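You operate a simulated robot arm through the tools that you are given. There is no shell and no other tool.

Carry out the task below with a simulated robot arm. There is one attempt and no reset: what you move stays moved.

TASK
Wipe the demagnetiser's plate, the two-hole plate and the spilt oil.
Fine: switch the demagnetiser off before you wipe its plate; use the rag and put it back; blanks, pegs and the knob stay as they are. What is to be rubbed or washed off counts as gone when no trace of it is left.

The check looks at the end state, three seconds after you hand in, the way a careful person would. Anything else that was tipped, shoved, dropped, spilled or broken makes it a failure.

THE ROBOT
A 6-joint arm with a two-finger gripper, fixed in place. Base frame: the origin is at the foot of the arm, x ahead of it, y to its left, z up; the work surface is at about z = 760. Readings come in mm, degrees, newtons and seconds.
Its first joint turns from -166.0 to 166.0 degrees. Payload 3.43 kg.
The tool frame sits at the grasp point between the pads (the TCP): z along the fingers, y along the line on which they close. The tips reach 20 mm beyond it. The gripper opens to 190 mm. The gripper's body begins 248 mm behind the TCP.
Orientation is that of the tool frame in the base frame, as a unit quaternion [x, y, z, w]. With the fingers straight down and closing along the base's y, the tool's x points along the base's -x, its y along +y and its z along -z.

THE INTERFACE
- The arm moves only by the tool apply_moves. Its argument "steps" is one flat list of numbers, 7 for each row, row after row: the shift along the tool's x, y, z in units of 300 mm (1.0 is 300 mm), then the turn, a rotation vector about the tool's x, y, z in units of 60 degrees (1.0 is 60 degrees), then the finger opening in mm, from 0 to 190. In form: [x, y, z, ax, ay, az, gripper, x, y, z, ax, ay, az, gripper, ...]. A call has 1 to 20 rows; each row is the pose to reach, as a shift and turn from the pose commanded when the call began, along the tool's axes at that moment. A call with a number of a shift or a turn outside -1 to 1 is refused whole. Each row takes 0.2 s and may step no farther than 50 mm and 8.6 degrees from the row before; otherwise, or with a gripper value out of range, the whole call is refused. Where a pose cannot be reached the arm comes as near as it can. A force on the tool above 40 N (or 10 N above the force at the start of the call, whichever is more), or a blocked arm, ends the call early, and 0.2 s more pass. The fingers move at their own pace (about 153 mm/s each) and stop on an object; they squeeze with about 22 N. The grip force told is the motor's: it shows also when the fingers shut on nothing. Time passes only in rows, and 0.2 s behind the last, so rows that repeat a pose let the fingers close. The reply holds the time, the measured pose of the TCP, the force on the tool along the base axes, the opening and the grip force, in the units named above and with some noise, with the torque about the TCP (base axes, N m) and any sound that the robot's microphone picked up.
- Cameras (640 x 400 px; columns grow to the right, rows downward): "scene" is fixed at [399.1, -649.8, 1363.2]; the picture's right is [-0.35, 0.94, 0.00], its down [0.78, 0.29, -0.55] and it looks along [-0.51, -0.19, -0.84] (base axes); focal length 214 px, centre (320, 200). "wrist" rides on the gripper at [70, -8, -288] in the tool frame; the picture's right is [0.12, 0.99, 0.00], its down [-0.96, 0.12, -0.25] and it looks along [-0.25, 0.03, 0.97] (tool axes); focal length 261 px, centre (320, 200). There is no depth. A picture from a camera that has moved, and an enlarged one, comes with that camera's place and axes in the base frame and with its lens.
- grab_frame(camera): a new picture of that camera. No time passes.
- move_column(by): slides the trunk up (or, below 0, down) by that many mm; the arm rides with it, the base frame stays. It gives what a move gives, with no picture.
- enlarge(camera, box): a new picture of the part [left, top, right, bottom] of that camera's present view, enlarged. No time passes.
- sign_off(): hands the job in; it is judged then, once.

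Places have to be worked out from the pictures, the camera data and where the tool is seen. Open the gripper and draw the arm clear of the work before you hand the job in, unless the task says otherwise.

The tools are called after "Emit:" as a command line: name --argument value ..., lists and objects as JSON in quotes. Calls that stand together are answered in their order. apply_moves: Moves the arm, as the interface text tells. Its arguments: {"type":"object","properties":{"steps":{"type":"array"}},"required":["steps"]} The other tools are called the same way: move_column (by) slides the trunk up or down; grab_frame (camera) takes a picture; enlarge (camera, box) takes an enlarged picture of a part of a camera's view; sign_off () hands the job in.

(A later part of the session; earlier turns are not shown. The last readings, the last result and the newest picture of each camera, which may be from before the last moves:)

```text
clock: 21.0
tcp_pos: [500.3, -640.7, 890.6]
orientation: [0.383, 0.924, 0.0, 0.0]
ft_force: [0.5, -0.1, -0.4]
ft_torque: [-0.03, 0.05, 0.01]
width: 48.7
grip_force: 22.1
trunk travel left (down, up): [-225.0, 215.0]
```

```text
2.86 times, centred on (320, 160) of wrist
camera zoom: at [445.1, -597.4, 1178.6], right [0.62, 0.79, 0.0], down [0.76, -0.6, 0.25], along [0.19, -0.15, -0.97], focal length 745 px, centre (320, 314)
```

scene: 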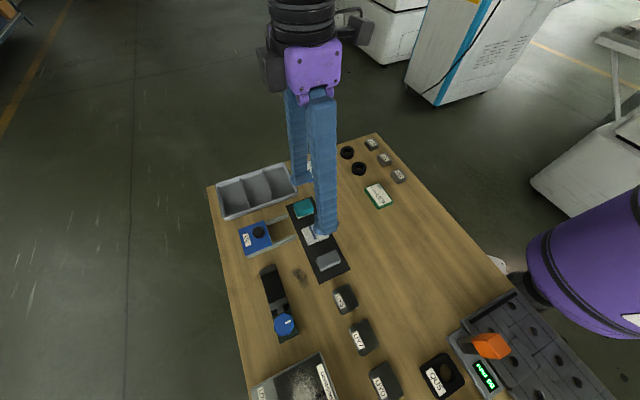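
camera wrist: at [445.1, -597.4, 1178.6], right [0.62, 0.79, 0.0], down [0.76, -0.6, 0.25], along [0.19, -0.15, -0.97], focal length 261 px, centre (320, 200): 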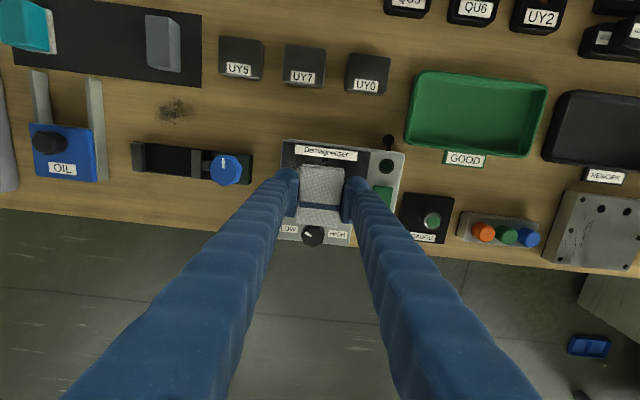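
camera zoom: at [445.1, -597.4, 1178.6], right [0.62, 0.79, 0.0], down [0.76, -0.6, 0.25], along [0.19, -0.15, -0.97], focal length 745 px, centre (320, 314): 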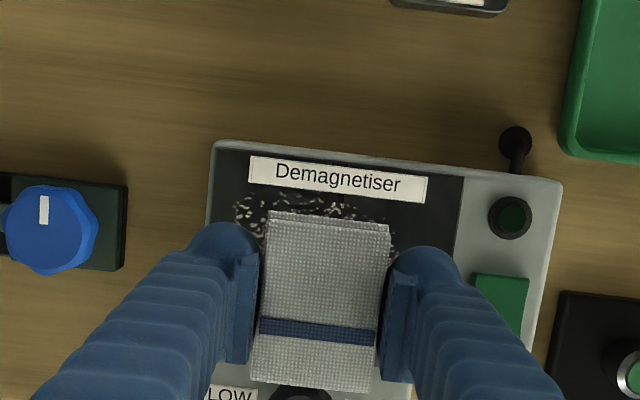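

The rag sits over the plate with the filings visible around it, and the switch and knob are clear. I'll descend to just above the plate, then touch down in 1 mm steps.

Emit:
apply_moves --steps '[0, 0, 0.08, 0, 0, 0, 30, 0, 0, 0.15, 0, 0, 0, 30, 0, 0, 0.18, 0, 0, 0, 30, 0, 0, 0.19, 0, 0, 0, 30]'

Emit:
apply_moves --steps '[0, 0, 0.0033, 0, 0, 0, 30, 0, 0, 0.0067, 0, 0, 0, 30]'

Emit:
apply_moves --steps '[0, 0, 0.0033, 0, 0, 0, 30, 0, 0, 0.0067, 0, 0, 0, 30]'

```text
clock: 22.0
tcp_pos: [500.9, -640.1, 831.1]
orientation: [0.383, 0.924, 0.0, 0.0]
ft_force: [0.2, 0.3, -0.7]
ft_torque: [0.0, -0.01, -0.04]
width: 48.7
grip_force: 22.4
trunk travel left (down, up): [-225.0, 215.0]
```

```text
clock: 22.6
tcp_pos: [500.0, -640.3, 829.5]
orientation: [0.383, 0.924, 0.0, 0.0]
ft_force: [0.0, 0.5, -0.6]
ft_torque: [0.0, 0.03, -0.01]
width: 48.8
grip_force: 22.3
trunk travel left (down, up): [-225.0, 215.0]
```

```text
clock: 23.2
tcp_pos: [500.4, -641.2, 827.8]
orientation: [0.383, 0.924, 0.0, 0.0]
ft_force: [-0.4, 0.1, -0.4]
ft_torque: [-0.02, -0.01, 0.0]
width: 48.4
grip_force: 22.0
trunk travel left (down, up): [-225.0, 215.0]
```

No contact yet with the TCP at about 828. I'll continue in small steps and check the force after each.

Emit:
apply_moves --steps '[0, 0, 0.0033, 0, 0, 0, 30, 0, 0, 0.0067, 0, 0, 0, 30]'

Emit:
apply_moves --steps '[0, 0, 0.0033, 0, 0, 0, 30]'

Emit:
apply_moves --steps '[0, 0, 0.0033, 0, 0, 0, 30]'

```text
clock: 23.8
tcp_pos: [500.8, -642.6, 827.0]
orientation: [0.382, 0.924, 0.0, 0.0]
ft_force: [-0.1, -0.6, 0.9]
ft_torque: [0.06, -0.04, 0.0]
width: 48.8
grip_force: 22.4
trunk travel left (down, up): [-225.0, 215.0]
```

```text
clock: 24.2
tcp_pos: [499.5, -640.7, 826.4]
orientation: [0.383, 0.924, 0.0, 0.0]
ft_force: [-0.8, 0.7, 7.6]
ft_torque: [0.08, 0.01, -0.01]
width: 48.6
grip_force: 21.8
trunk travel left (down, up): [-225.0, 215.0]
```

```text
clock: 24.6
tcp_pos: [501.7, -641.0, 826.8]
orientation: [0.383, 0.924, -0.001, 0.0]
ft_force: [0.0, 1.3, 17.2]
ft_torque: [0.15, 0.07, 0.01]
width: 48.7
grip_force: 22.1
trunk travel left (down, up): [-225.0, 215.0]
```

Contact is at a TCP z of about 826 (plate near z 803), at roughly 9 N/mm. I'll back off half a millimetre for about 12 N and wipe in three passes across the plate, staying well short of the switch.

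Emit:
apply_moves --steps '[0.0233, 0, -0.0017, 0, 0, 0, 30, 0.0233, 0.0267, -0.0017, 0, 0, 0, 30, 0.0233, 0.0533, -0.0017, 0, 0, 0, 30, 0.0233, 0.0167, -0.0017, 0, 0, 0, 30, 0.0233, -0.0233, -0.0017, 0, 0, 0, 30, 0.0233, -0.06, -0.0017, 0, 0, 0, 30, 0.0233, -0.0933, -0.0017, 0, 0, 0, 30, 0, -0.0933, -0.0017, 0, 0, 0, 30, 0, -0.06, -0.0017, 0, 0, 0, 30, 0, -0.0233, -0.0017, 0, 0, 0, 30, 0, 0.0167, -0.0017, 0, 0, 0, 30, 0, 0.0533, -0.0017, 0, 0, 0, 30, -0.0267, 0.0533, -0.0017, 0, 0, 0, 30, -0.0267, 0.0167, -0.0017, 0, 0, 0, 30, -0.0267, -0.0233, -0.0017, 0, 0, 0, 30, -0.0267, -0.06, -0.0017, 0, 0, 0, 30, -0.0267, -0.0933, -0.0017, 0, 0, 0, 30, 0, -0.0933, -0.0017, 0, 0, 0, 30, 0, -0.0467, -0.0017, 0, 0, 0, 30, 0, 0, -0.0017, 0, 0, 0, 30]'

Emit:
grab_frame --camera "wrist"

Emit:
enlarge --camera "wrist" --box '[240, 110, 420, 250]'

```text
clock: 28.8
tcp_pos: [500.4, -639.9, 825.9]
orientation: [0.382, 0.924, 0.0, 0.0]
ft_force: [-2.0, -3.6, 14.9]
ft_torque: [-0.08, 0.08, 0.02]
width: 48.4
grip_force: 22.3
trunk travel left (down, up): [-225.0, 215.0]
```

```text
taken
camera wrist: at [443.7, -597.2, 1113.9], right [0.62, 0.79, 0.0], down [0.76, -0.6, 0.25], along [0.19, -0.15, -0.97], focal length 261 px, centre (320, 200)
```

wrist: 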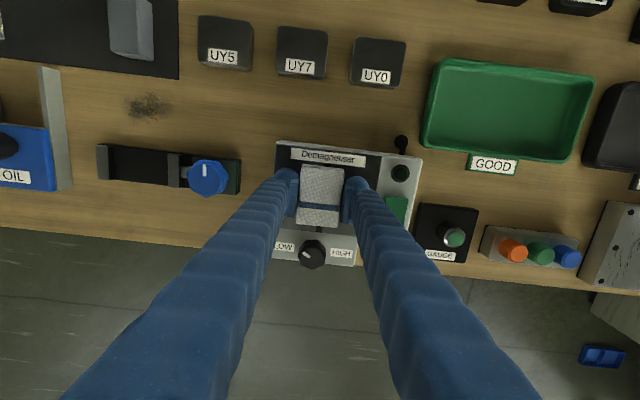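

```text
2.86 times, centred on (330, 180) of wrist
camera zoom: at [443.7, -597.2, 1113.9], right [0.62, 0.79, 0.0], down [0.76, -0.6, 0.25], along [0.19, -0.15, -0.97], focal length 745 px, centre (291, 257)
```

zoom: 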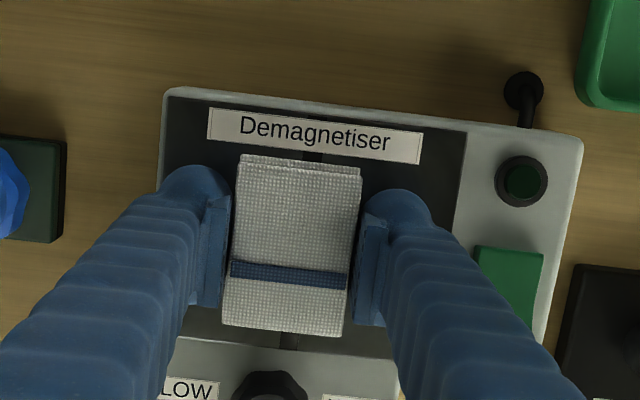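

The visible part of the plate is clean. I'll lift and step aside to inspect the whole plate.

Emit:
apply_moves --steps '[0, 0, -0.03, 0, 0, 0, 30, 0, 0, -0.12, 0, 0, 0, 30, 0, 0, -0.26, 0, 0, 0, 30, -0.12, 0, -0.28, 0, 0, 0, 30, -0.25, 0, -0.28, 0, 0, 0, 30, -0.38, 0, -0.28, 0, 0, 0, 30]'

Emit:
grab_frame --camera "wrist"

Emit:
enlarge --camera "wrist" --box '[240, 40, 400, 150]'

```text
clock: 30.2
tcp_pos: [580.6, -721.4, 908.2]
orientation: [0.382, 0.924, 0.0, 0.0]
ft_force: [1.0, -0.6, -0.3]
ft_torque: [-0.01, 0.0, -0.03]
width: 48.4
grip_force: 22.3
trunk travel left (down, up): [-225.0, 215.0]
```

```text
taken
camera wrist: at [525.3, -678.2, 1197.2], right [0.62, 0.79, 0.0], down [0.76, -0.6, 0.25], along [0.19, -0.15, -0.97], focal length 261 px, centre (320, 200)
```

wrist: 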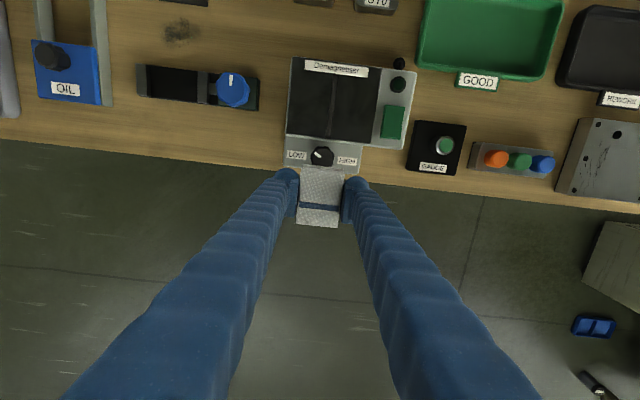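

```text
3.64 times, centred on (320, 95) of wrist
camera zoom: at [525.3, -678.2, 1197.2], right [0.62, 0.79, 0.0], down [0.76, -0.6, 0.25], along [0.19, -0.15, -0.97], focal length 948 px, centre (320, 582)
```

zoom: 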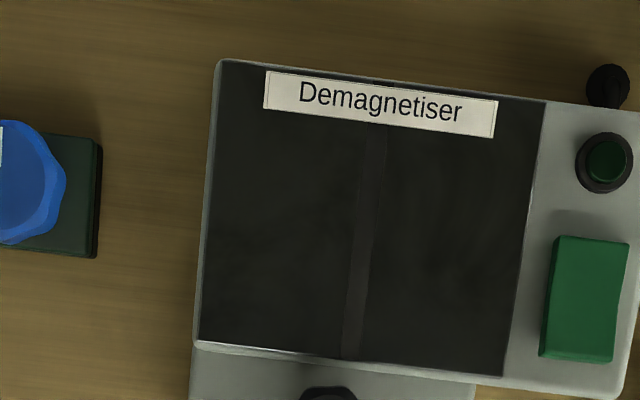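

The plate looks clean apart from its built-in centre strip. I'll zoom in further to look for leftover specks.

Emit:
enlarge --camera "wrist" --box '[285, 50, 345, 100]'

Emit:
enlarge --camera "wrist" --box '[320, 60, 380, 150]'

Emit:
enlarge --camera "wrist" --box '[540, 110, 640, 210]'

Emit:
enlarge --camera "wrist" --box '[285, 95, 345, 145]'

```text
8.00 times, centred on (315, 75) of wrist
camera zoom: at [525.3, -678.2, 1197.2], right [0.62, 0.79, 0.0], down [0.76, -0.6, 0.25], along [0.19, -0.15, -0.97], focal length 2085 px, centre (360, 1200)
```

zoom: 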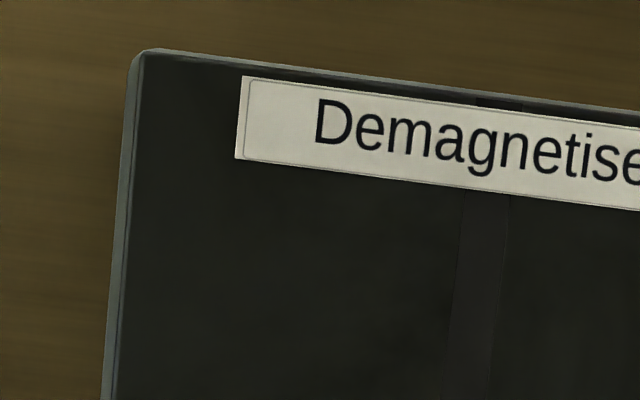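

```text
4.44 times, centred on (350, 105) of wrist
camera zoom: at [525.3, -678.2, 1197.2], right [0.62, 0.79, 0.0], down [0.76, -0.6, 0.25], along [0.19, -0.15, -0.97], focal length 1158 px, centre (187, 622)
```

zoom: 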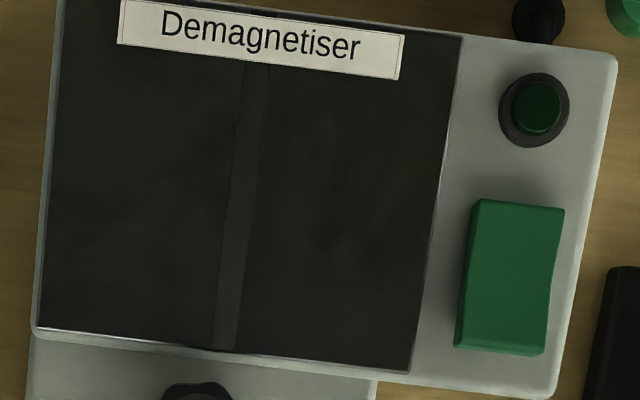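

```text
4.00 times, centred on (590, 160) of wrist
camera zoom: at [525.3, -678.2, 1197.2], right [0.62, 0.79, 0.0], down [0.76, -0.6, 0.25], along [0.19, -0.15, -0.97], focal length 1043 px, centre (-760, 360)
```

zoom: 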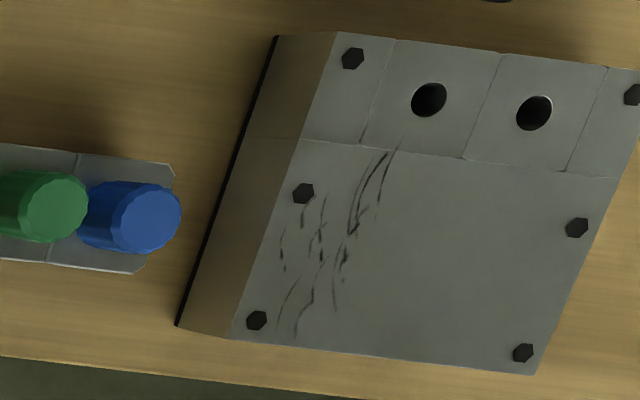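

```text
8.00 times, centred on (315, 120) of wrist
camera zoom: at [525.3, -678.2, 1197.2], right [0.62, 0.79, 0.0], down [0.76, -0.6, 0.25], along [0.19, -0.15, -0.97], focal length 2085 px, centre (360, 840)
```

zoom: 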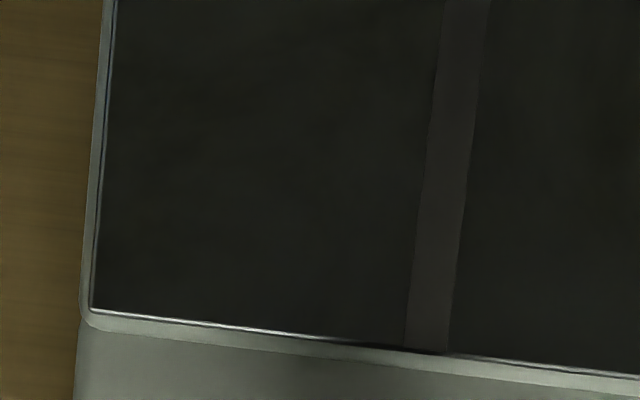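

The demagnetiser plate is clean. The two-hole plate's top is at about z 787, centred near [851,-336], with dark streaks along its left side next to the bolt heads. I'll move closer to see whether the bolts protrude.

Emit:
apply_moves --steps '[0.0386, 0.14, 0.004, 0, 0, 0, 30, 0.0771, 0.28, 0.008, 0, 0, 0, 30, 0.1157, 0.42, 0.012, 0, 0, 0, 30, 0.1543, 0.56, 0.016, 0, 0, 0, 30, 0.1929, 0.7, 0.02, 0, 0, 0, 30, 0.2314, 0.84, 0.024, 0, 0, 0, 30, 0.27, 0.98, 0.027, 0, 0, 0, 30]'

Emit:
grab_frame --camera "wrist"

Emit:
enlarge --camera "wrist" --box '[380, 100, 540, 220]'

```text
clock: 31.8
tcp_pos: [731.6, -456.8, 900.3]
orientation: [0.383, 0.924, 0.001, -0.001]
ft_force: [0.5, -0.1, -0.3]
ft_torque: [0.0, 0.02, 0.01]
width: 48.6
grip_force: 21.9
trunk travel left (down, up): [-225.0, 215.0]
```

```text
taken
camera wrist: at [675.4, -413.3, 1188.3], right [0.62, 0.79, 0.0], down [0.76, -0.6, 0.25], along [0.19, -0.15, -0.97], focal length 261 px, centre (320, 200)
```

wrist: 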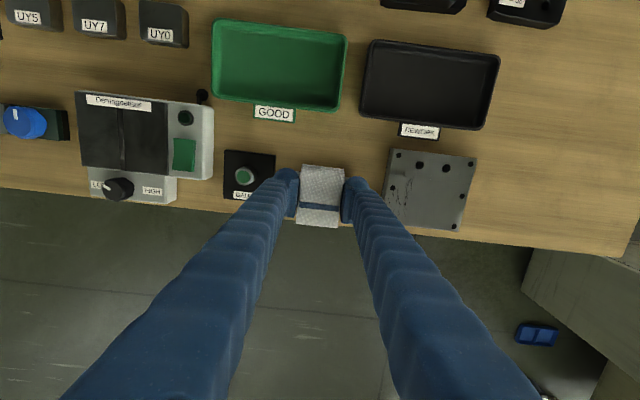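

```text
3.33 times, centred on (460, 160) of wrist
camera zoom: at [675.4, -413.3, 1188.3], right [0.62, 0.79, 0.0], down [0.76, -0.6, 0.25], along [0.19, -0.15, -0.97], focal length 869 px, centre (-147, 333)
```

zoom: 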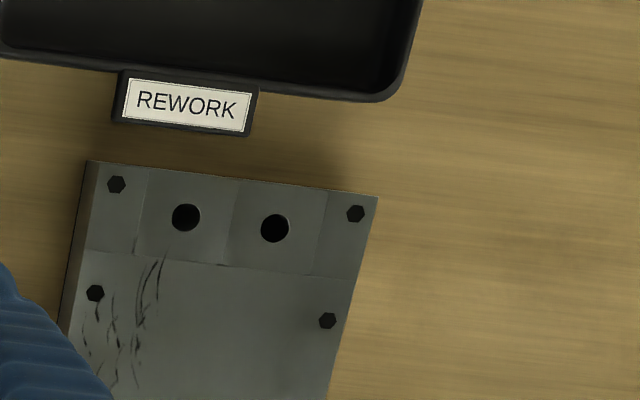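

I'll zoom in tightly on the bolt heads and the streaks.

Emit:
enlarge --camera "wrist" --box '[385, 150, 445, 230]'

Emit:
enlarge --camera "wrist" --box '[440, 140, 490, 240]'

```text
5.00 times, centred on (415, 190) of wrist
camera zoom: at [675.4, -413.3, 1188.3], right [0.62, 0.79, 0.0], down [0.76, -0.6, 0.25], along [0.19, -0.15, -0.97], focal length 1303 px, centre (-155, 250)
```

zoom: 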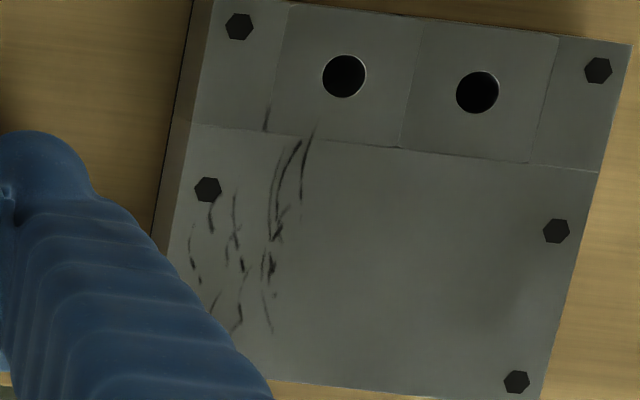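

```text
4.00 times, centred on (465, 190) of wrist
camera zoom: at [675.4, -413.3, 1188.3], right [0.62, 0.79, 0.0], down [0.76, -0.6, 0.25], along [0.19, -0.15, -0.97], focal length 1043 px, centre (-260, 240)
```

zoom: 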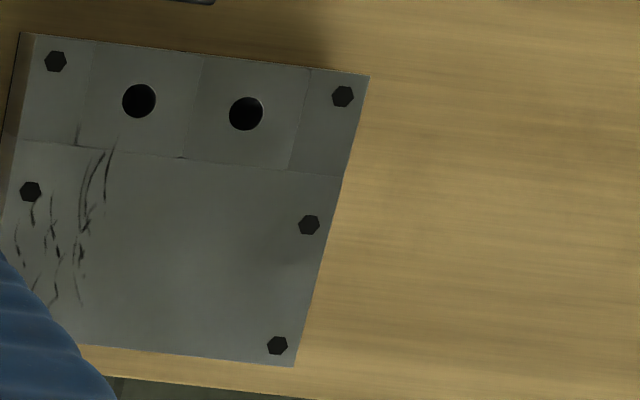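

The bolt heads look flush. Streaks span about s' -58 to -24 mm and q' -31 to +56 mm from the plate centre, all at its left side. I'll position the rag over them, covering up to the left edge while keeping the finger clear of the pegs.

Emit:
apply_moves --steps '[-0.0066, 0.11, 0, 0, 0, 0, 30, -0.0132, 0.22, 0, 0, 0, 0, 30, -0.0198, 0.33, 0, 0, 0, 0, 30, -0.0264, 0.4393, 0, 0, 0, 0, 30, -0.0264, 0.4393, 0.1, 0, 0, 0, 30, -0.0264, 0.4393, 0.18, 0, 0, 0, 30]'

Emit:
grab_frame --camera "wrist"

Emit:
enlarge --camera "wrist" --box '[240, 100, 420, 230]'

```text
clock: 33.2
tcp_pos: [831.8, -368.7, 845.6]
orientation: [0.382, 0.924, 0.001, 0.0]
ft_force: [-0.3, 0.3, 0.0]
ft_torque: [0.04, 0.04, 0.0]
width: 48.6
grip_force: 22.1
trunk travel left (down, up): [-225.0, 215.0]
```

```text
taken
camera wrist: at [775.3, -326.3, 1134.0], right [0.62, 0.79, 0.0], down [0.76, -0.6, 0.25], along [0.19, -0.15, -0.97], focal length 261 px, centre (320, 200)
```

wrist: 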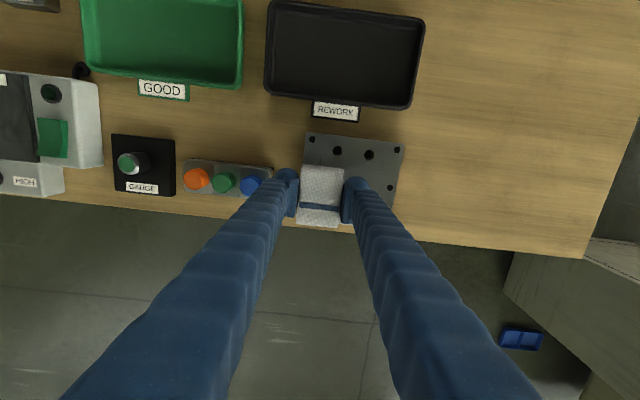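

```text
3.08 times, centred on (330, 165) of wrist
camera zoom: at [775.3, -326.3, 1134.0], right [0.62, 0.79, 0.0], down [0.76, -0.6, 0.25], along [0.19, -0.15, -0.97], focal length 802 px, centre (289, 308)
```

zoom: 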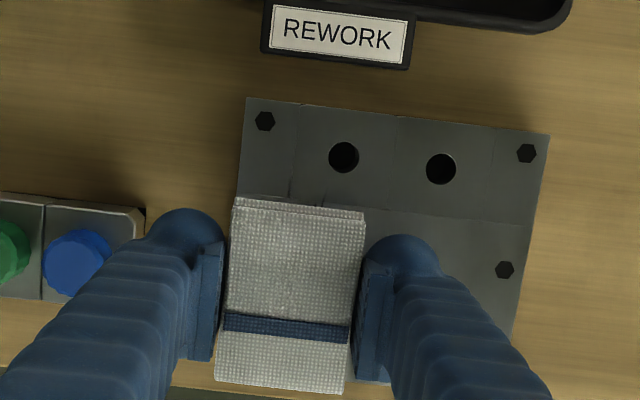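

The rag covers the streaks up to the plate's left edge, and the left finger has about 15 mm to the blue peg. Descending to contact now.

Emit:
apply_moves --steps '[0, 0, 0.05, 0, 0, 0, 30, 0, 0, 0.09, 0, 0, 0, 30, 0, 0, 0.11, 0, 0, 0, 30]'

Emit:
apply_moves --steps '[0, 0, 0.0033, 0, 0, 0, 30, 0, 0, 0.0067, 0, 0, 0, 30]'

Emit:
apply_moves --steps '[0, 0, 0.0033, 0, 0, 0, 30]'

```text
clock: 34.0
tcp_pos: [829.4, -368.4, 814.4]
orientation: [0.383, 0.924, 0.0, 0.0]
ft_force: [-0.1, -0.2, 0.1]
ft_torque: [0.0, 0.01, 0.0]
width: 48.7
grip_force: 22.0
trunk travel left (down, up): [-225.0, 215.0]
```

```text
clock: 34.6
tcp_pos: [830.8, -369.2, 812.1]
orientation: [0.383, 0.924, 0.0, -0.001]
ft_force: [0.3, -0.2, -0.4]
ft_torque: [0.02, -0.01, 0.02]
width: 48.9
grip_force: 21.6
trunk travel left (down, up): [-225.0, 215.0]
```

```text
clock: 35.0
tcp_pos: [829.3, -368.8, 811.9]
orientation: [0.383, 0.924, 0.001, -0.001]
ft_force: [0.0, 0.3, -0.3]
ft_torque: [-0.01, 0.03, -0.04]
width: 48.8
grip_force: 21.7
trunk travel left (down, up): [-225.0, 215.0]
```

Still free at a commanded z of about 809.9. I'll continue down 1 mm at a time.

Emit:
apply_moves --steps '[0, 0, 0.0033, 0, 0, 0, 30]'

Emit:
apply_moves --steps '[0, 0, 0.0033, 0, 0, 0, 30]'

Emit:
apply_moves --steps '[0, 0, 0.0033, 0, 0, 0, 30]'

```text
clock: 35.4
tcp_pos: [829.6, -368.6, 810.1]
orientation: [0.383, 0.924, 0.001, 0.0]
ft_force: [0.0, 0.0, -0.2]
ft_torque: [0.0, -0.01, 0.0]
width: 48.3
grip_force: 22.1
trunk travel left (down, up): [-225.0, 215.0]
```

```text
clock: 35.8
tcp_pos: [828.9, -368.7, 808.8]
orientation: [0.383, 0.924, 0.0, -0.001]
ft_force: [-0.3, 0.1, 0.0]
ft_torque: [-0.01, 0.01, 0.02]
width: 48.6
grip_force: 22.2
trunk travel left (down, up): [-225.0, 215.0]
```

```text
clock: 36.2
tcp_pos: [829.6, -368.4, 808.0]
orientation: [0.383, 0.924, -0.001, 0.001]
ft_force: [-0.2, 0.0, -0.7]
ft_torque: [-0.04, -0.04, 0.02]
width: 48.7
grip_force: 21.7
trunk travel left (down, up): [-225.0, 215.0]
```

Still no contact at a commanded 806.9, so the plate is slightly lower than I estimated. Continuing.

Emit:
apply_moves --steps '[0, 0, 0.0033, 0, 0, 0, 30]'

Emit:
apply_moves --steps '[0, 0, 0.0033, 0, 0, 0, 30]'

Emit:
apply_moves --steps '[0, 0, 0.0033, 0, 0, 0, 30]'

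```text
clock: 36.6
tcp_pos: [830.2, -368.6, 807.5]
orientation: [0.382, 0.924, 0.0, 0.001]
ft_force: [-0.9, 0.7, 2.1]
ft_torque: [-0.05, -0.09, 0.01]
width: 48.6
grip_force: 22.0
trunk travel left (down, up): [-225.0, 215.0]
```

```text
clock: 37.0
tcp_pos: [830.0, -369.3, 807.1]
orientation: [0.383, 0.924, 0.001, 0.0]
ft_force: [-2.1, 0.9, 8.2]
ft_torque: [0.01, 0.07, -0.04]
width: 48.4
grip_force: 22.3
trunk travel left (down, up): [-225.0, 215.0]
```

```text
clock: 37.4
tcp_pos: [830.6, -368.1, 807.3]
orientation: [0.383, 0.924, 0.0, 0.002]
ft_force: [-1.6, 0.4, 15.7]
ft_torque: [0.08, 0.09, 0.0]
width: 48.8
grip_force: 22.0
trunk travel left (down, up): [-225.0, 215.0]
```

Contact is at a commanded 806 (plate top near z 783), now pressing at about 16 N. I'll ease to roughly 12 N and sweep back and forth over the streaked area.

Emit:
apply_moves --steps '[0.02, 0, -0.0013, 0, 0, 0, 30, 0.0367, 0, -0.0013, 0, 0, 0, 30, 0.0067, 0, -0.0013, 0, 0, 0, 30, -0.0267, 0, -0.0013, 0, 0, 0, 30, -0.0533, 0, -0.0013, 0, 0, 0, 30, -0.0733, 0, -0.0013, 0, 0, 0, 30, -0.0733, 0.0267, -0.0013, 0, 0, 0, 30, -0.04, 0.0267, -0.0013, 0, 0, 0, 30, -0.0067, 0.0267, -0.0013, 0, 0, 0, 30, 0.02, 0.0267, -0.0013, 0, 0, 0, 30, 0.04, 0.0267, -0.0013, 0, 0, 0, 30, 0.04, 0.0533, -0.0013, 0, 0, 0, 30, 0, 0.0533, -0.0013, 0, 0, 0, 30, -0.04, 0.0533, -0.0013, 0, 0, 0, 30, -0.0733, 0.0533, -0.0013, 0, 0, 0, 30, -0.0733, -0.0033, -0.0013, 0, 0, 0, 30, -0.04, -0.0033, -0.0013, 0, 0, 0, 30, 0, -0.0033, -0.0013, 0, 0, 0, 30, 0.04, -0.0033, -0.0013, 0, 0, 0, 30, 0, 0, -0.0013, 0, 0, 0, 30]'

Emit:
enlarge --camera "wrist" --box '[240, 100, 420, 230]'

```text
clock: 41.6
tcp_pos: [828.5, -366.0, 806.0]
orientation: [0.383, 0.924, 0.0, -0.001]
ft_force: [-8.2, 7.8, 17.8]
ft_torque: [0.4, -0.29, 0.34]
width: 48.6
grip_force: 22.1
trunk travel left (down, up): [-225.0, 215.0]
```

```text
3.08 times, centred on (330, 165) of wrist
camera zoom: at [772.9, -323.9, 1094.0], right [0.62, 0.79, 0.0], down [0.76, -0.6, 0.25], along [0.19, -0.15, -0.97], focal length 802 px, centre (289, 308)
```

zoom: 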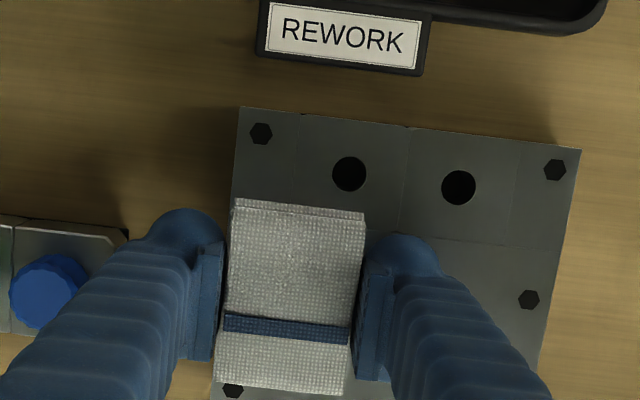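

The lateral force is just friction from the last stroke. I'll lift and shift back to inspect the plate.

Emit:
apply_moves --steps '[0, 0, -0.02, 0, 0, 0, 30, 0, 0, -0.1, 0, 0, 0, 30, 0, 0, -0.24, 0, 0, 0, 30, 0, -0.15, -0.31, 0, 0, 0, 30, 0, -0.3, -0.31, 0, 0, 0, 30, 0, -0.44, -0.31, 0, 0, 0, 30]'

Emit:
grab_frame --camera "wrist"

Emit:
enlarge --camera "wrist" --box '[385, 140, 485, 240]'

```text
clock: 43.0
tcp_pos: [736.6, -462.9, 899.1]
orientation: [0.383, 0.924, 0.0, 0.0]
ft_force: [-0.4, 0.0, -0.2]
ft_torque: [-0.01, -0.01, 0.0]
width: 48.8
grip_force: 22.0
trunk travel left (down, up): [-225.0, 215.0]
```

```text
taken
camera wrist: at [680.6, -419.4, 1186.3], right [0.62, 0.79, 0.0], down [0.76, -0.6, 0.25], along [0.19, -0.15, -0.97], focal length 261 px, centre (320, 200)
```

wrist: 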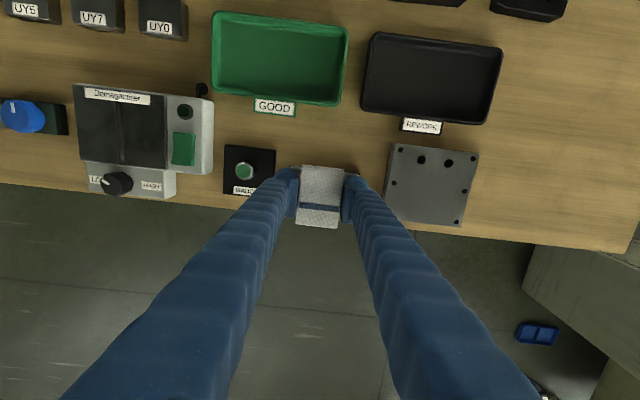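

```text
4.00 times, centred on (435, 190) of wrist
camera zoom: at [680.6, -419.4, 1186.3], right [0.62, 0.79, 0.0], down [0.76, -0.6, 0.25], along [0.19, -0.15, -0.97], focal length 1043 px, centre (-140, 240)
```

zoom: 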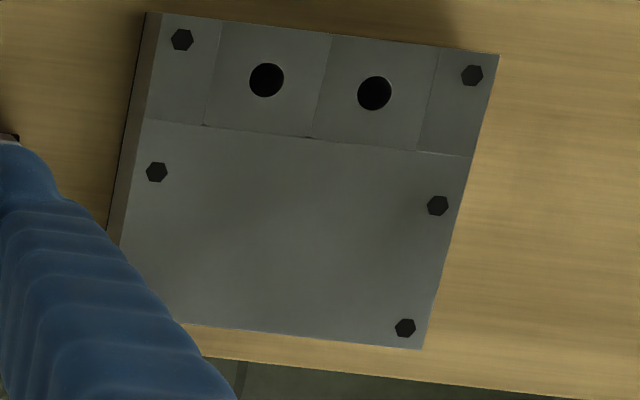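

The visible part is clean and the plate hasn't moved, with its hole still at [809,-321]. I'll shift a bit farther to reveal the hidden lower-left corner.

Emit:
apply_moves --steps '[0, -0.13, 0, 0, 0, 0, 30, 0, -0.27, 0, 0, 0, 0, 30]'

Emit:
grab_frame --camera "wrist"

Emit:
enlarge --camera "wrist" --box '[440, 130, 560, 250]'

Emit:
enlarge --camera "wrist" --box '[430, 160, 490, 240]'

```text
clock: 43.6
tcp_pos: [678.9, -519.6, 898.8]
orientation: [0.383, 0.924, 0.0, 0.0]
ft_force: [-0.9, -0.6, -0.1]
ft_torque: [0.08, -0.08, 0.04]
width: 48.5
grip_force: 22.4
trunk travel left (down, up): [-225.0, 215.0]
```

```text
taken
camera wrist: at [623.4, -476.4, 1186.3], right [0.62, 0.79, 0.0], down [0.76, -0.6, 0.25], along [0.19, -0.15, -0.97], focal length 261 px, centre (320, 200)
```

wrist: 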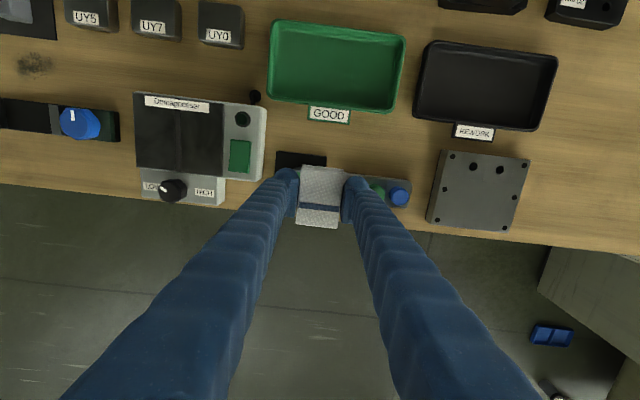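

```text
3.33 times, centred on (500, 190) of wrist
camera zoom: at [623.4, -476.4, 1186.3], right [0.62, 0.79, 0.0], down [0.76, -0.6, 0.25], along [0.19, -0.15, -0.97], focal length 869 px, centre (-280, 233)
```

zoom: 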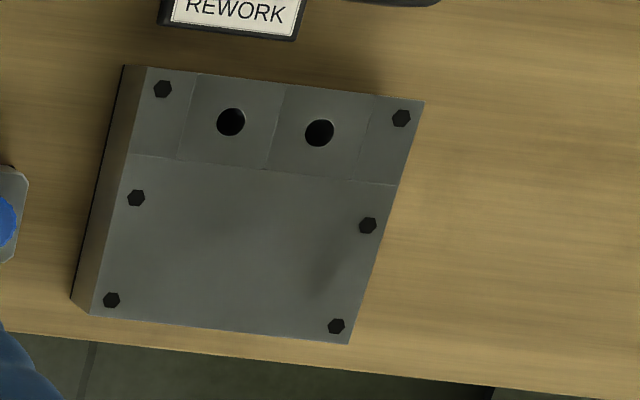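

```text
5.00 times, centred on (460, 200) of wrist
camera zoom: at [623.4, -476.4, 1186.3], right [0.62, 0.79, 0.0], down [0.76, -0.6, 0.25], along [0.19, -0.15, -0.97], focal length 1303 px, centre (-380, 200)
```

zoom: 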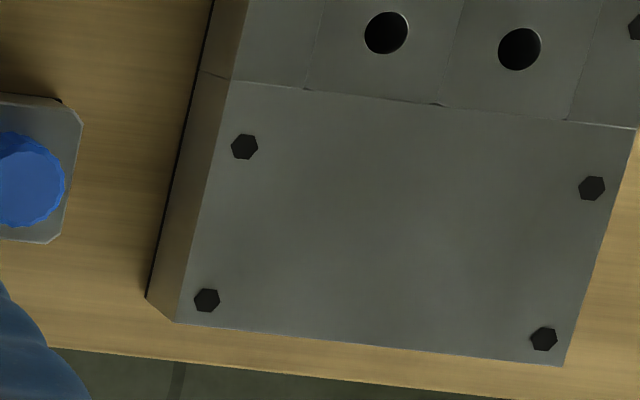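

Both plates look clean. There's a faint darker shade on the right part of the plate, so I'll check whether it's dirt or just shading.

Emit:
enlarge --camera "wrist" --box '[490, 180, 530, 240]'

Emit:
enlarge --camera "wrist" --box '[440, 150, 530, 200]'

Emit:
enlarge --camera "wrist" --box '[0, 30, 120, 150]'

```text
6.67 times, centred on (510, 210) of wrist
camera zoom: at [623.4, -476.4, 1186.3], right [0.62, 0.79, 0.0], down [0.76, -0.6, 0.25], along [0.19, -0.15, -0.97], focal length 1738 px, centre (-947, 133)
```

zoom: 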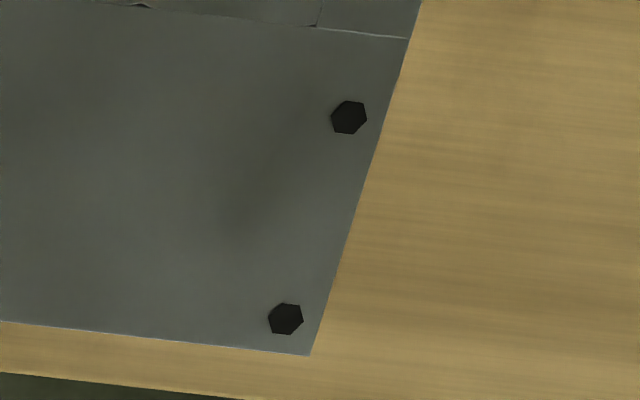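

```text
7.11 times, centred on (485, 175) of wrist
camera zoom: at [623.4, -476.4, 1186.3], right [0.62, 0.79, 0.0], down [0.76, -0.6, 0.25], along [0.19, -0.15, -0.97], focal length 1854 px, centre (-853, 378)
```

zoom: 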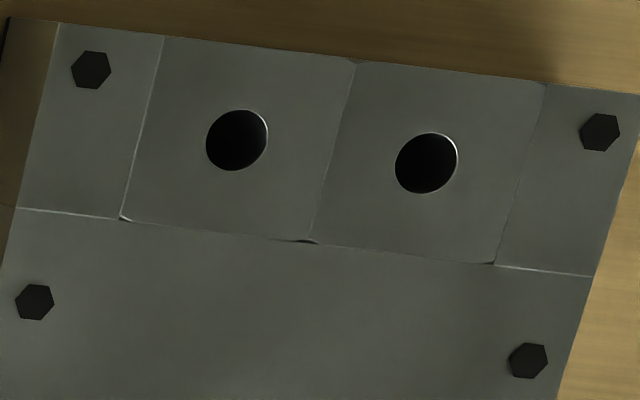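

```text
3.33 times, centred on (60, 90) of wrist
camera zoom: at [623.4, -476.4, 1186.3], right [0.62, 0.79, 0.0], down [0.76, -0.6, 0.25], along [0.19, -0.15, -0.97], focal length 869 px, centre (1187, 567)
```

zoom: 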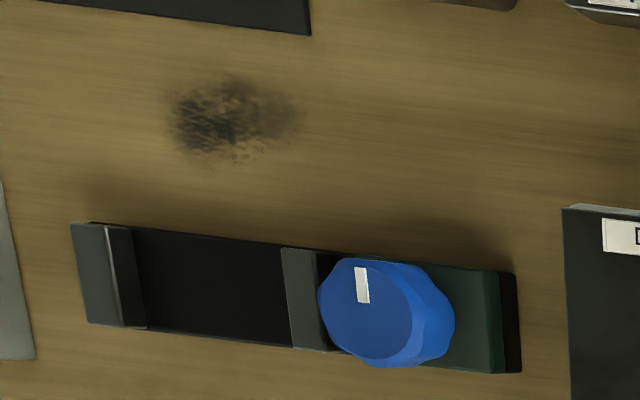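

That shade is soft and baked in, with no streak texture, so it isn't dirt. Now the oil: the spot is centred near [283,-752], about 60 x 40 mm. I'll carry the rag there and stay clear of the vise and the mat.

Emit:
apply_moves --steps '[0.0375, -0.1482, 0, 0, 0, 0, 30, 0.075, -0.2965, 0, 0, 0, 0, 30, 0.1124, -0.4447, 0, 0, 0, 0, 30, 0.15, -0.593, 0, 0, 0, 0, 30, 0.1874, -0.7412, 0, 0, 0, 0, 30]'

Emit:
apply_moves --steps '[0.0375, -0.1482, 0, 0, 0, 0, 30, 0.075, -0.2965, 0, 0, 0, 0, 30, 0.1124, -0.4447, 0, 0, 0, 0, 30, 0.15, -0.593, 0, 0, 0, 0, 30, 0.1874, -0.7412, 0, 0, 0, 0, 30]'

Emit:
grab_frame --camera "wrist"

Emit:
enlarge --camera "wrist" --box '[230, 90, 420, 220]'

Emit:
enlarge --camera "scene" --box '[230, 200, 370, 340]'

```text
clock: 44.8
tcp_pos: [483.2, -636.4, 899.2]
orientation: [0.383, 0.924, 0.0, 0.0]
ft_force: [0.0, -0.1, -0.3]
ft_torque: [0.04, -0.02, 0.01]
width: 48.5
grip_force: 22.0
trunk travel left (down, up): [-225.0, 215.0]
```

```text
clock: 46.0
tcp_pos: [284.6, -754.5, 898.3]
orientation: [0.383, 0.924, 0.001, 0.0]
ft_force: [0.3, 0.1, -0.6]
ft_torque: [0.03, -0.05, -0.03]
width: 48.4
grip_force: 22.0
trunk travel left (down, up): [-225.0, 215.0]
```

```text
taken
camera wrist: at [228.1, -711.4, 1187.0], right [0.62, 0.79, 0.0], down [0.76, -0.6, 0.25], along [0.19, -0.15, -0.97], focal length 261 px, centre (320, 200)
```

wrist: 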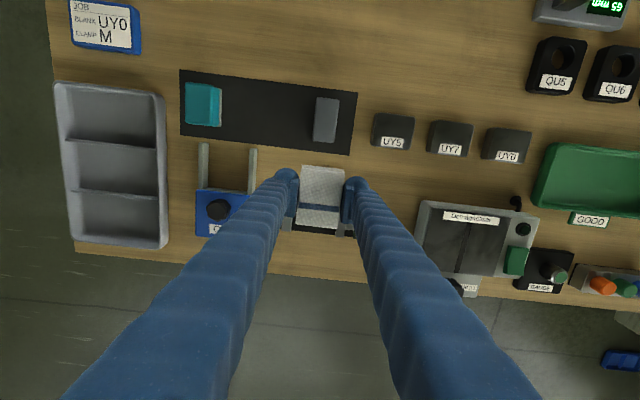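

```text
3.08 times, centred on (325, 155) of wrist
camera zoom: at [228.1, -711.4, 1187.0], right [0.62, 0.79, 0.0], down [0.76, -0.6, 0.25], along [0.19, -0.15, -0.97], focal length 802 px, centre (305, 338)
```

zoom: 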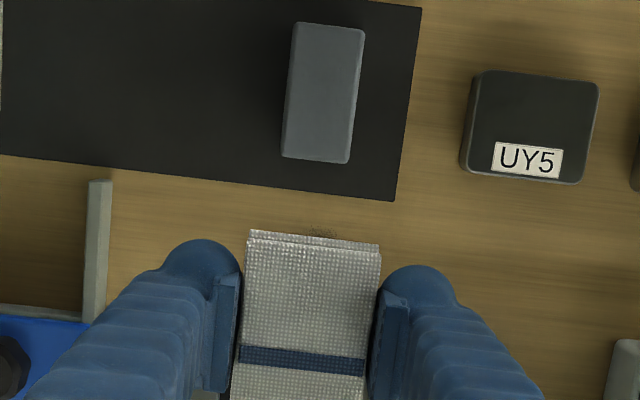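

```text
2.86 times, centred on (300, 270) of scene
camera zoom: at [399.1, -649.8, 1363.2], right [-0.35, 0.94, 0.0], down [0.78, 0.29, -0.55], along [-0.51, -0.19, -0.84], focal length 613 px, centre (377, 0)
```

zoom: 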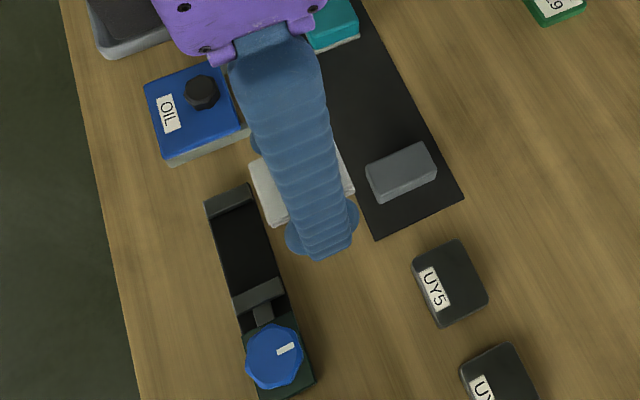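

The oil's edge peeks out above the rag, the mat edge is about 41 mm away (rag half-length 35 mm), and the vise is clear. Descending to the table.

Emit:
apply_moves --steps '[0, 0, 0.12, 0, 0, 0, 30, 0, 0, 0.24, 0, 0, 0, 30, 0, 0, 0.32, 0, 0, 0, 30, 0, 0, 0.36, 0, 0, 0, 30]'

Emit:
apply_moves --steps '[0, 0, 0.0033, 0, 0, 0, 30, 0, 0, 0.0067, 0, 0, 0, 30, 0, 0, 0.01, 0, 0, 0, 30]'

Emit:
apply_moves --steps '[0, 0, 0.0033, 0, 0, 0, 30]'

Emit:
apply_moves --steps '[0, 0, 0.0033, 0, 0, 0, 30]'

```text
clock: 47.0
tcp_pos: [285.0, -753.8, 790.3]
orientation: [0.383, 0.924, 0.0, 0.0]
ft_force: [0.4, 0.9, -0.2]
ft_torque: [-0.02, 0.01, 0.01]
width: 48.5
grip_force: 22.4
trunk travel left (down, up): [-225.0, 215.0]
```

```text
clock: 47.8
tcp_pos: [285.0, -753.9, 788.2]
orientation: [0.383, 0.924, 0.0, 0.0]
ft_force: [-0.8, 0.0, -1.0]
ft_torque: [-0.01, 0.0, 0.02]
width: 48.8
grip_force: 21.7
trunk travel left (down, up): [-225.0, 215.0]
```

```text
clock: 48.2
tcp_pos: [284.8, -754.3, 787.7]
orientation: [0.383, 0.924, 0.0, 0.0]
ft_force: [-0.4, 0.7, -0.2]
ft_torque: [0.01, 0.05, -0.01]
width: 48.4
grip_force: 21.8
trunk travel left (down, up): [-225.0, 215.0]
```

```text
clock: 48.6
tcp_pos: [284.7, -753.5, 786.5]
orientation: [0.382, 0.924, 0.0, 0.0]
ft_force: [0.0, 0.8, -0.6]
ft_torque: [0.01, 0.0, 0.0]
width: 48.5
grip_force: 22.1
trunk travel left (down, up): [-225.0, 215.0]
```

No contact yet at a commanded 784.3. Continuing down 1 mm at a time.

Emit:
apply_moves --steps '[0, 0, 0.0033, 0, 0, 0, 30]'

Emit:
apply_moves --steps '[0, 0, 0.0033, 0, 0, 0, 30]'

Emit:
apply_moves --steps '[0, 0, 0.0033, 0, 0, 0, 30]'

```text
clock: 49.0
tcp_pos: [285.5, -755.2, 784.6]
orientation: [0.383, 0.924, 0.0, -0.001]
ft_force: [0.0, 0.4, -0.6]
ft_torque: [0.01, 0.0, 0.0]
width: 48.5
grip_force: 22.3
trunk travel left (down, up): [-225.0, 215.0]
```

```text
clock: 49.4
tcp_pos: [284.5, -754.2, 784.3]
orientation: [0.383, 0.924, 0.0, 0.0]
ft_force: [-0.2, 1.0, -0.6]
ft_torque: [-0.02, -0.01, 0.0]
width: 48.7
grip_force: 21.9
trunk travel left (down, up): [-225.0, 215.0]
```

```text
clock: 49.8
tcp_pos: [284.3, -754.9, 782.4]
orientation: [0.383, 0.924, 0.0, 0.0]
ft_force: [1.1, 0.7, -0.1]
ft_torque: [-0.02, 0.0, 0.01]
width: 48.7
grip_force: 21.6
trunk travel left (down, up): [-225.0, 215.0]
```

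Still free at a commanded 781.3, so the rag may have slid slightly up in the grip. Continuing carefully.

Emit:
apply_moves --steps '[0, 0, 0.0033, 0, 0, 0, 30]'

Emit:
apply_moves --steps '[0, 0, 0.0033, 0, 0, 0, 30]'

Emit:
enlarge --camera "scene" --box '[260, 210, 340, 290]'

Emit:
enlarge --camera "wrist" --box '[240, 110, 400, 230]'

```text
clock: 50.2
tcp_pos: [285.2, -752.8, 781.1]
orientation: [0.382, 0.924, 0.0, 0.0]
ft_force: [0.9, 0.0, -0.2]
ft_torque: [0.0, -0.01, 0.04]
width: 48.6
grip_force: 21.9
trunk travel left (down, up): [-225.0, 215.0]
```

```text
clock: 50.6
tcp_pos: [284.2, -754.7, 780.0]
orientation: [0.382, 0.924, 0.0, 0.0]
ft_force: [0.5, 0.6, 0.3]
ft_torque: [-0.02, 0.01, -0.03]
width: 48.5
grip_force: 22.2
trunk travel left (down, up): [-225.0, 215.0]
```

```text
5.00 times, centred on (300, 250) of scene
camera zoom: at [399.1, -649.8, 1363.2], right [-0.35, 0.94, 0.0], down [0.78, 0.29, -0.55], along [-0.51, -0.19, -0.84], focal length 1072 px, centre (420, -50)
```

zoom: 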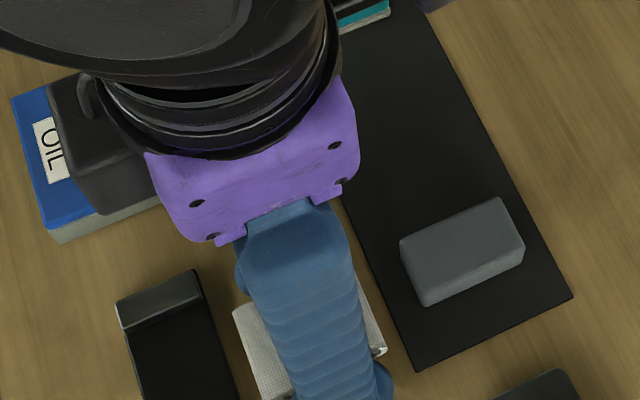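

```text
3.33 times, centred on (320, 170) of wrist
camera zoom: at [229.3, -711.2, 1068.7], right [0.62, 0.79, 0.0], down [0.76, -0.6, 0.25], along [0.19, -0.15, -0.97], focal length 869 px, centre (320, 300)
```

zoom: 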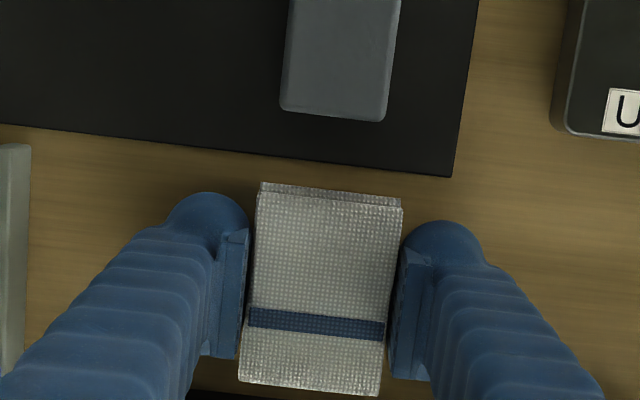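

No contact at a commanded 779.3, and the rag still looks unchanged in the grip, so the table is simply a little lower than the mat. Continuing.

Emit:
apply_moves --steps '[0, 0, 0.0033, 0, 0, 0, 30]'

Emit:
apply_moves --steps '[0, 0, 0.0033, 0, 0, 0, 30]'

```text
clock: 51.0
tcp_pos: [285.7, -753.9, 778.9]
orientation: [0.383, 0.924, 0.0, -0.001]
ft_force: [0.2, 0.2, 1.5]
ft_torque: [0.05, 0.01, -0.01]
width: 48.5
grip_force: 22.3
trunk travel left (down, up): [-225.0, 215.0]
```

```text
clock: 51.4
tcp_pos: [286.2, -754.2, 780.0]
orientation: [0.383, 0.924, 0.0, 0.0]
ft_force: [-1.1, 2.1, 9.9]
ft_torque: [0.18, -0.01, 0.05]
width: 48.7
grip_force: 22.4
trunk travel left (down, up): [-225.0, 215.0]
```

Contact with the table is at about 10 N. I'll wipe back and forth along the spot, keeping off the mat and the vise.

Emit:
apply_moves --steps '[0.01, 0, 0, 0, 0, 0, 30, 0.01, 0.02, 0, 0, 0, 0, 30, 0.01, 0.043, 0, 0, 0, 0, 30, 0.01, 0.01, 0, 0, 0, 0, 30, 0.01, -0.02, 0, 0, 0, 0, 30, 0.01, -0.043, 0, 0, 0, 0, 30, -0.005, -0.043, 0, 0, 0, 0, 30, -0.005, -0.015, 0, 0, 0, 0, 30, -0.005, 0.015, 0, 0, 0, 0, 30, -0.005, 0.047, 0, 0, 0, 0, 30, -0.018, 0.047, 0, 0, 0, 0, 30, -0.018, 0.015, 0, 0, 0, 0, 30, -0.018, -0.015, 0, 0, 0, 0, 30, -0.018, -0.047, 0, 0, 0, 0, 30, 0, -0.047, 0, 0, 0, 0, 30, 0, -0.015, 0, 0, 0, 0, 30, 0, 0.015, 0, 0, 0, 0, 30, 0, 0.047, 0, 0, 0, 0, 30, 0, 0.02, 0, 0, 0, 0, 30, 0, 0, 0, 0, 0, 0, 30]'

Emit:
apply_moves --steps '[0, 0, -0.02, 0, 0, 0, 30, 0, 0, -0.1, 0, 0, 0, 30, 0, 0, -0.24, 0, 0, 0, 30, 0, 0, -0.38, 0, 0, 0, 30]'

Emit:
grab_frame --camera "wrist"

Emit:
enlarge --camera "scene" --box '[230, 200, 370, 340]'

```text
clock: 54.4
tcp_pos: [282.4, -765.0, 779.7]
orientation: [0.382, 0.924, -0.001, 0.001]
ft_force: [-2.5, 0.6, 3.1]
ft_torque: [0.09, -0.02, 0.04]
width: 48.4
grip_force: 21.9
trunk travel left (down, up): [-225.0, 215.0]
stopped in row 15: the force on the tool passed its limit at 42 N (the readings are from after the stop); the commanded pose is now the measured one
```

```text
clock: 55.4
tcp_pos: [279.5, -764.9, 893.9]
orientation: [0.383, 0.924, 0.0, -0.001]
ft_force: [0.5, 0.0, -0.3]
ft_torque: [-0.03, -0.03, -0.01]
width: 48.4
grip_force: 21.9
trunk travel left (down, up): [-225.0, 215.0]
```

```text
taken
camera wrist: at [223.3, -722.2, 1181.8], right [0.62, 0.79, 0.0], down [0.76, -0.6, 0.25], along [0.19, -0.15, -0.97], focal length 261 px, centre (320, 200)
```

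wrist: 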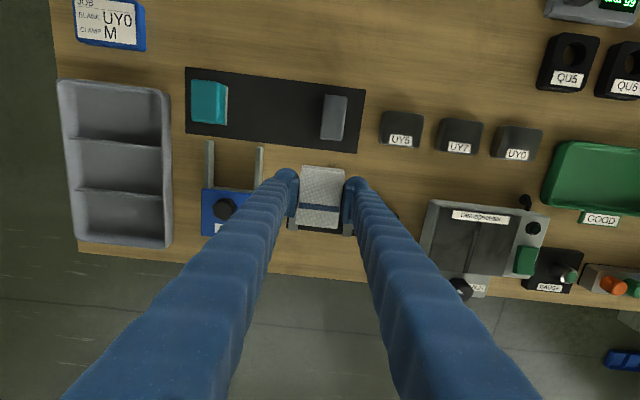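

```text
2.86 times, centred on (300, 270) of scene
camera zoom: at [399.1, -649.8, 1363.2], right [-0.35, 0.94, 0.0], down [0.78, 0.29, -0.55], along [-0.51, -0.19, -0.84], focal length 613 px, centre (377, 0)
```

zoom: 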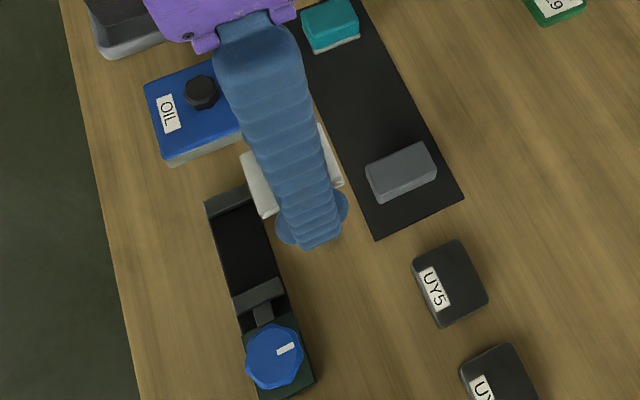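

A stroke stopped on a force spike at its far end. I'll check whether the vise or anything else was touched, and how the oil spot looks.

Emit:
enlarge --camera "wrist" --box '[230, 120, 420, 260]'

Emit:
enlarge --camera "scene" --box '[240, 230, 340, 350]'

```text
2.86 times, centred on (325, 190) of wrist
camera zoom: at [223.3, -722.2, 1181.8], right [0.62, 0.79, 0.0], down [0.76, -0.6, 0.25], along [0.19, -0.15, -0.97], focal length 745 px, centre (306, 229)
```

zoom: 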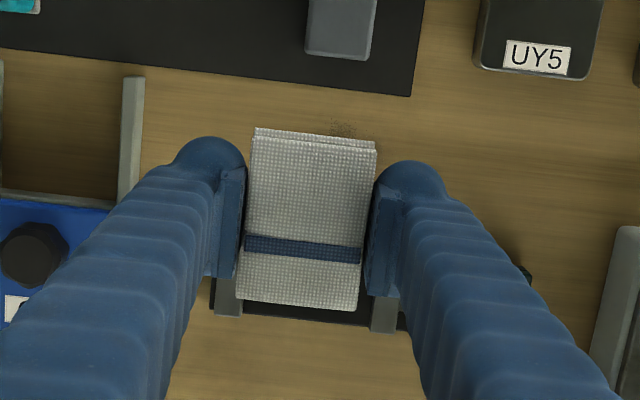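

```text
3.33 times, centred on (290, 290) of scene
camera zoom: at [399.1, -649.8, 1363.2], right [-0.35, 0.94, 0.0], down [0.78, 0.29, -0.55], along [-0.51, -0.19, -0.84], focal length 715 px, centre (420, -100)
```

zoom: 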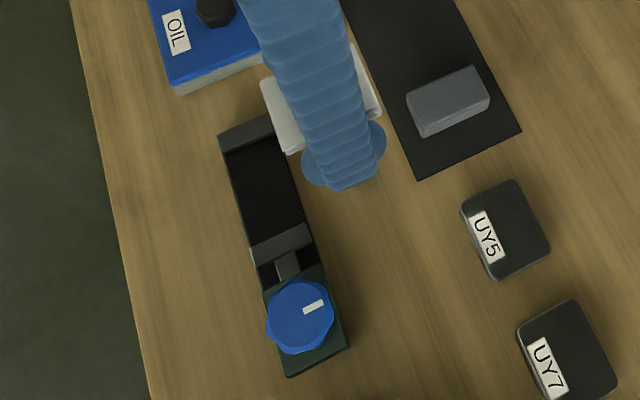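

The vise looks in place. I'll repeat exactly the same enlarged scene box as at the start for a precise comparison.

Emit:
enlarge --camera "scene" --box '[230, 250, 390, 400]'

Emit:
enlarge --camera "scene" --box '[250, 190, 370, 290]'

```text
2.67 times, centred on (310, 325) of scene
camera zoom: at [399.1, -649.8, 1363.2], right [-0.35, 0.94, 0.0], down [0.78, 0.29, -0.55], along [-0.51, -0.19, -0.84], focal length 572 px, centre (347, -133)
```

zoom: 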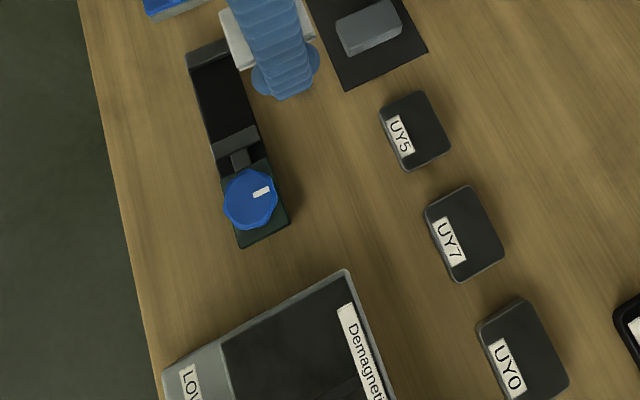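

```text
4.00 times, centred on (310, 240) of scene
camera zoom: at [399.1, -649.8, 1363.2], right [-0.35, 0.94, 0.0], down [0.78, 0.29, -0.55], along [-0.51, -0.19, -0.84], focal length 858 px, centre (360, 40)
```

zoom: 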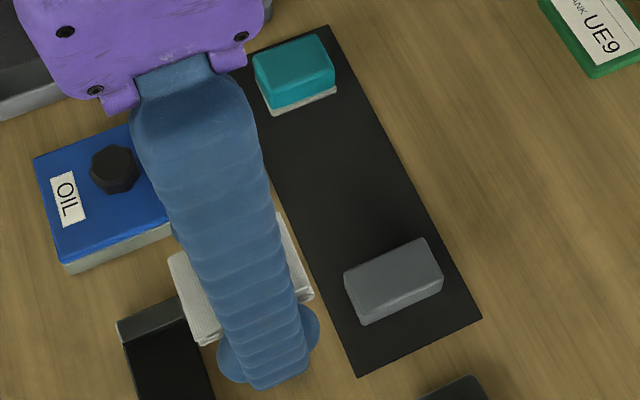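

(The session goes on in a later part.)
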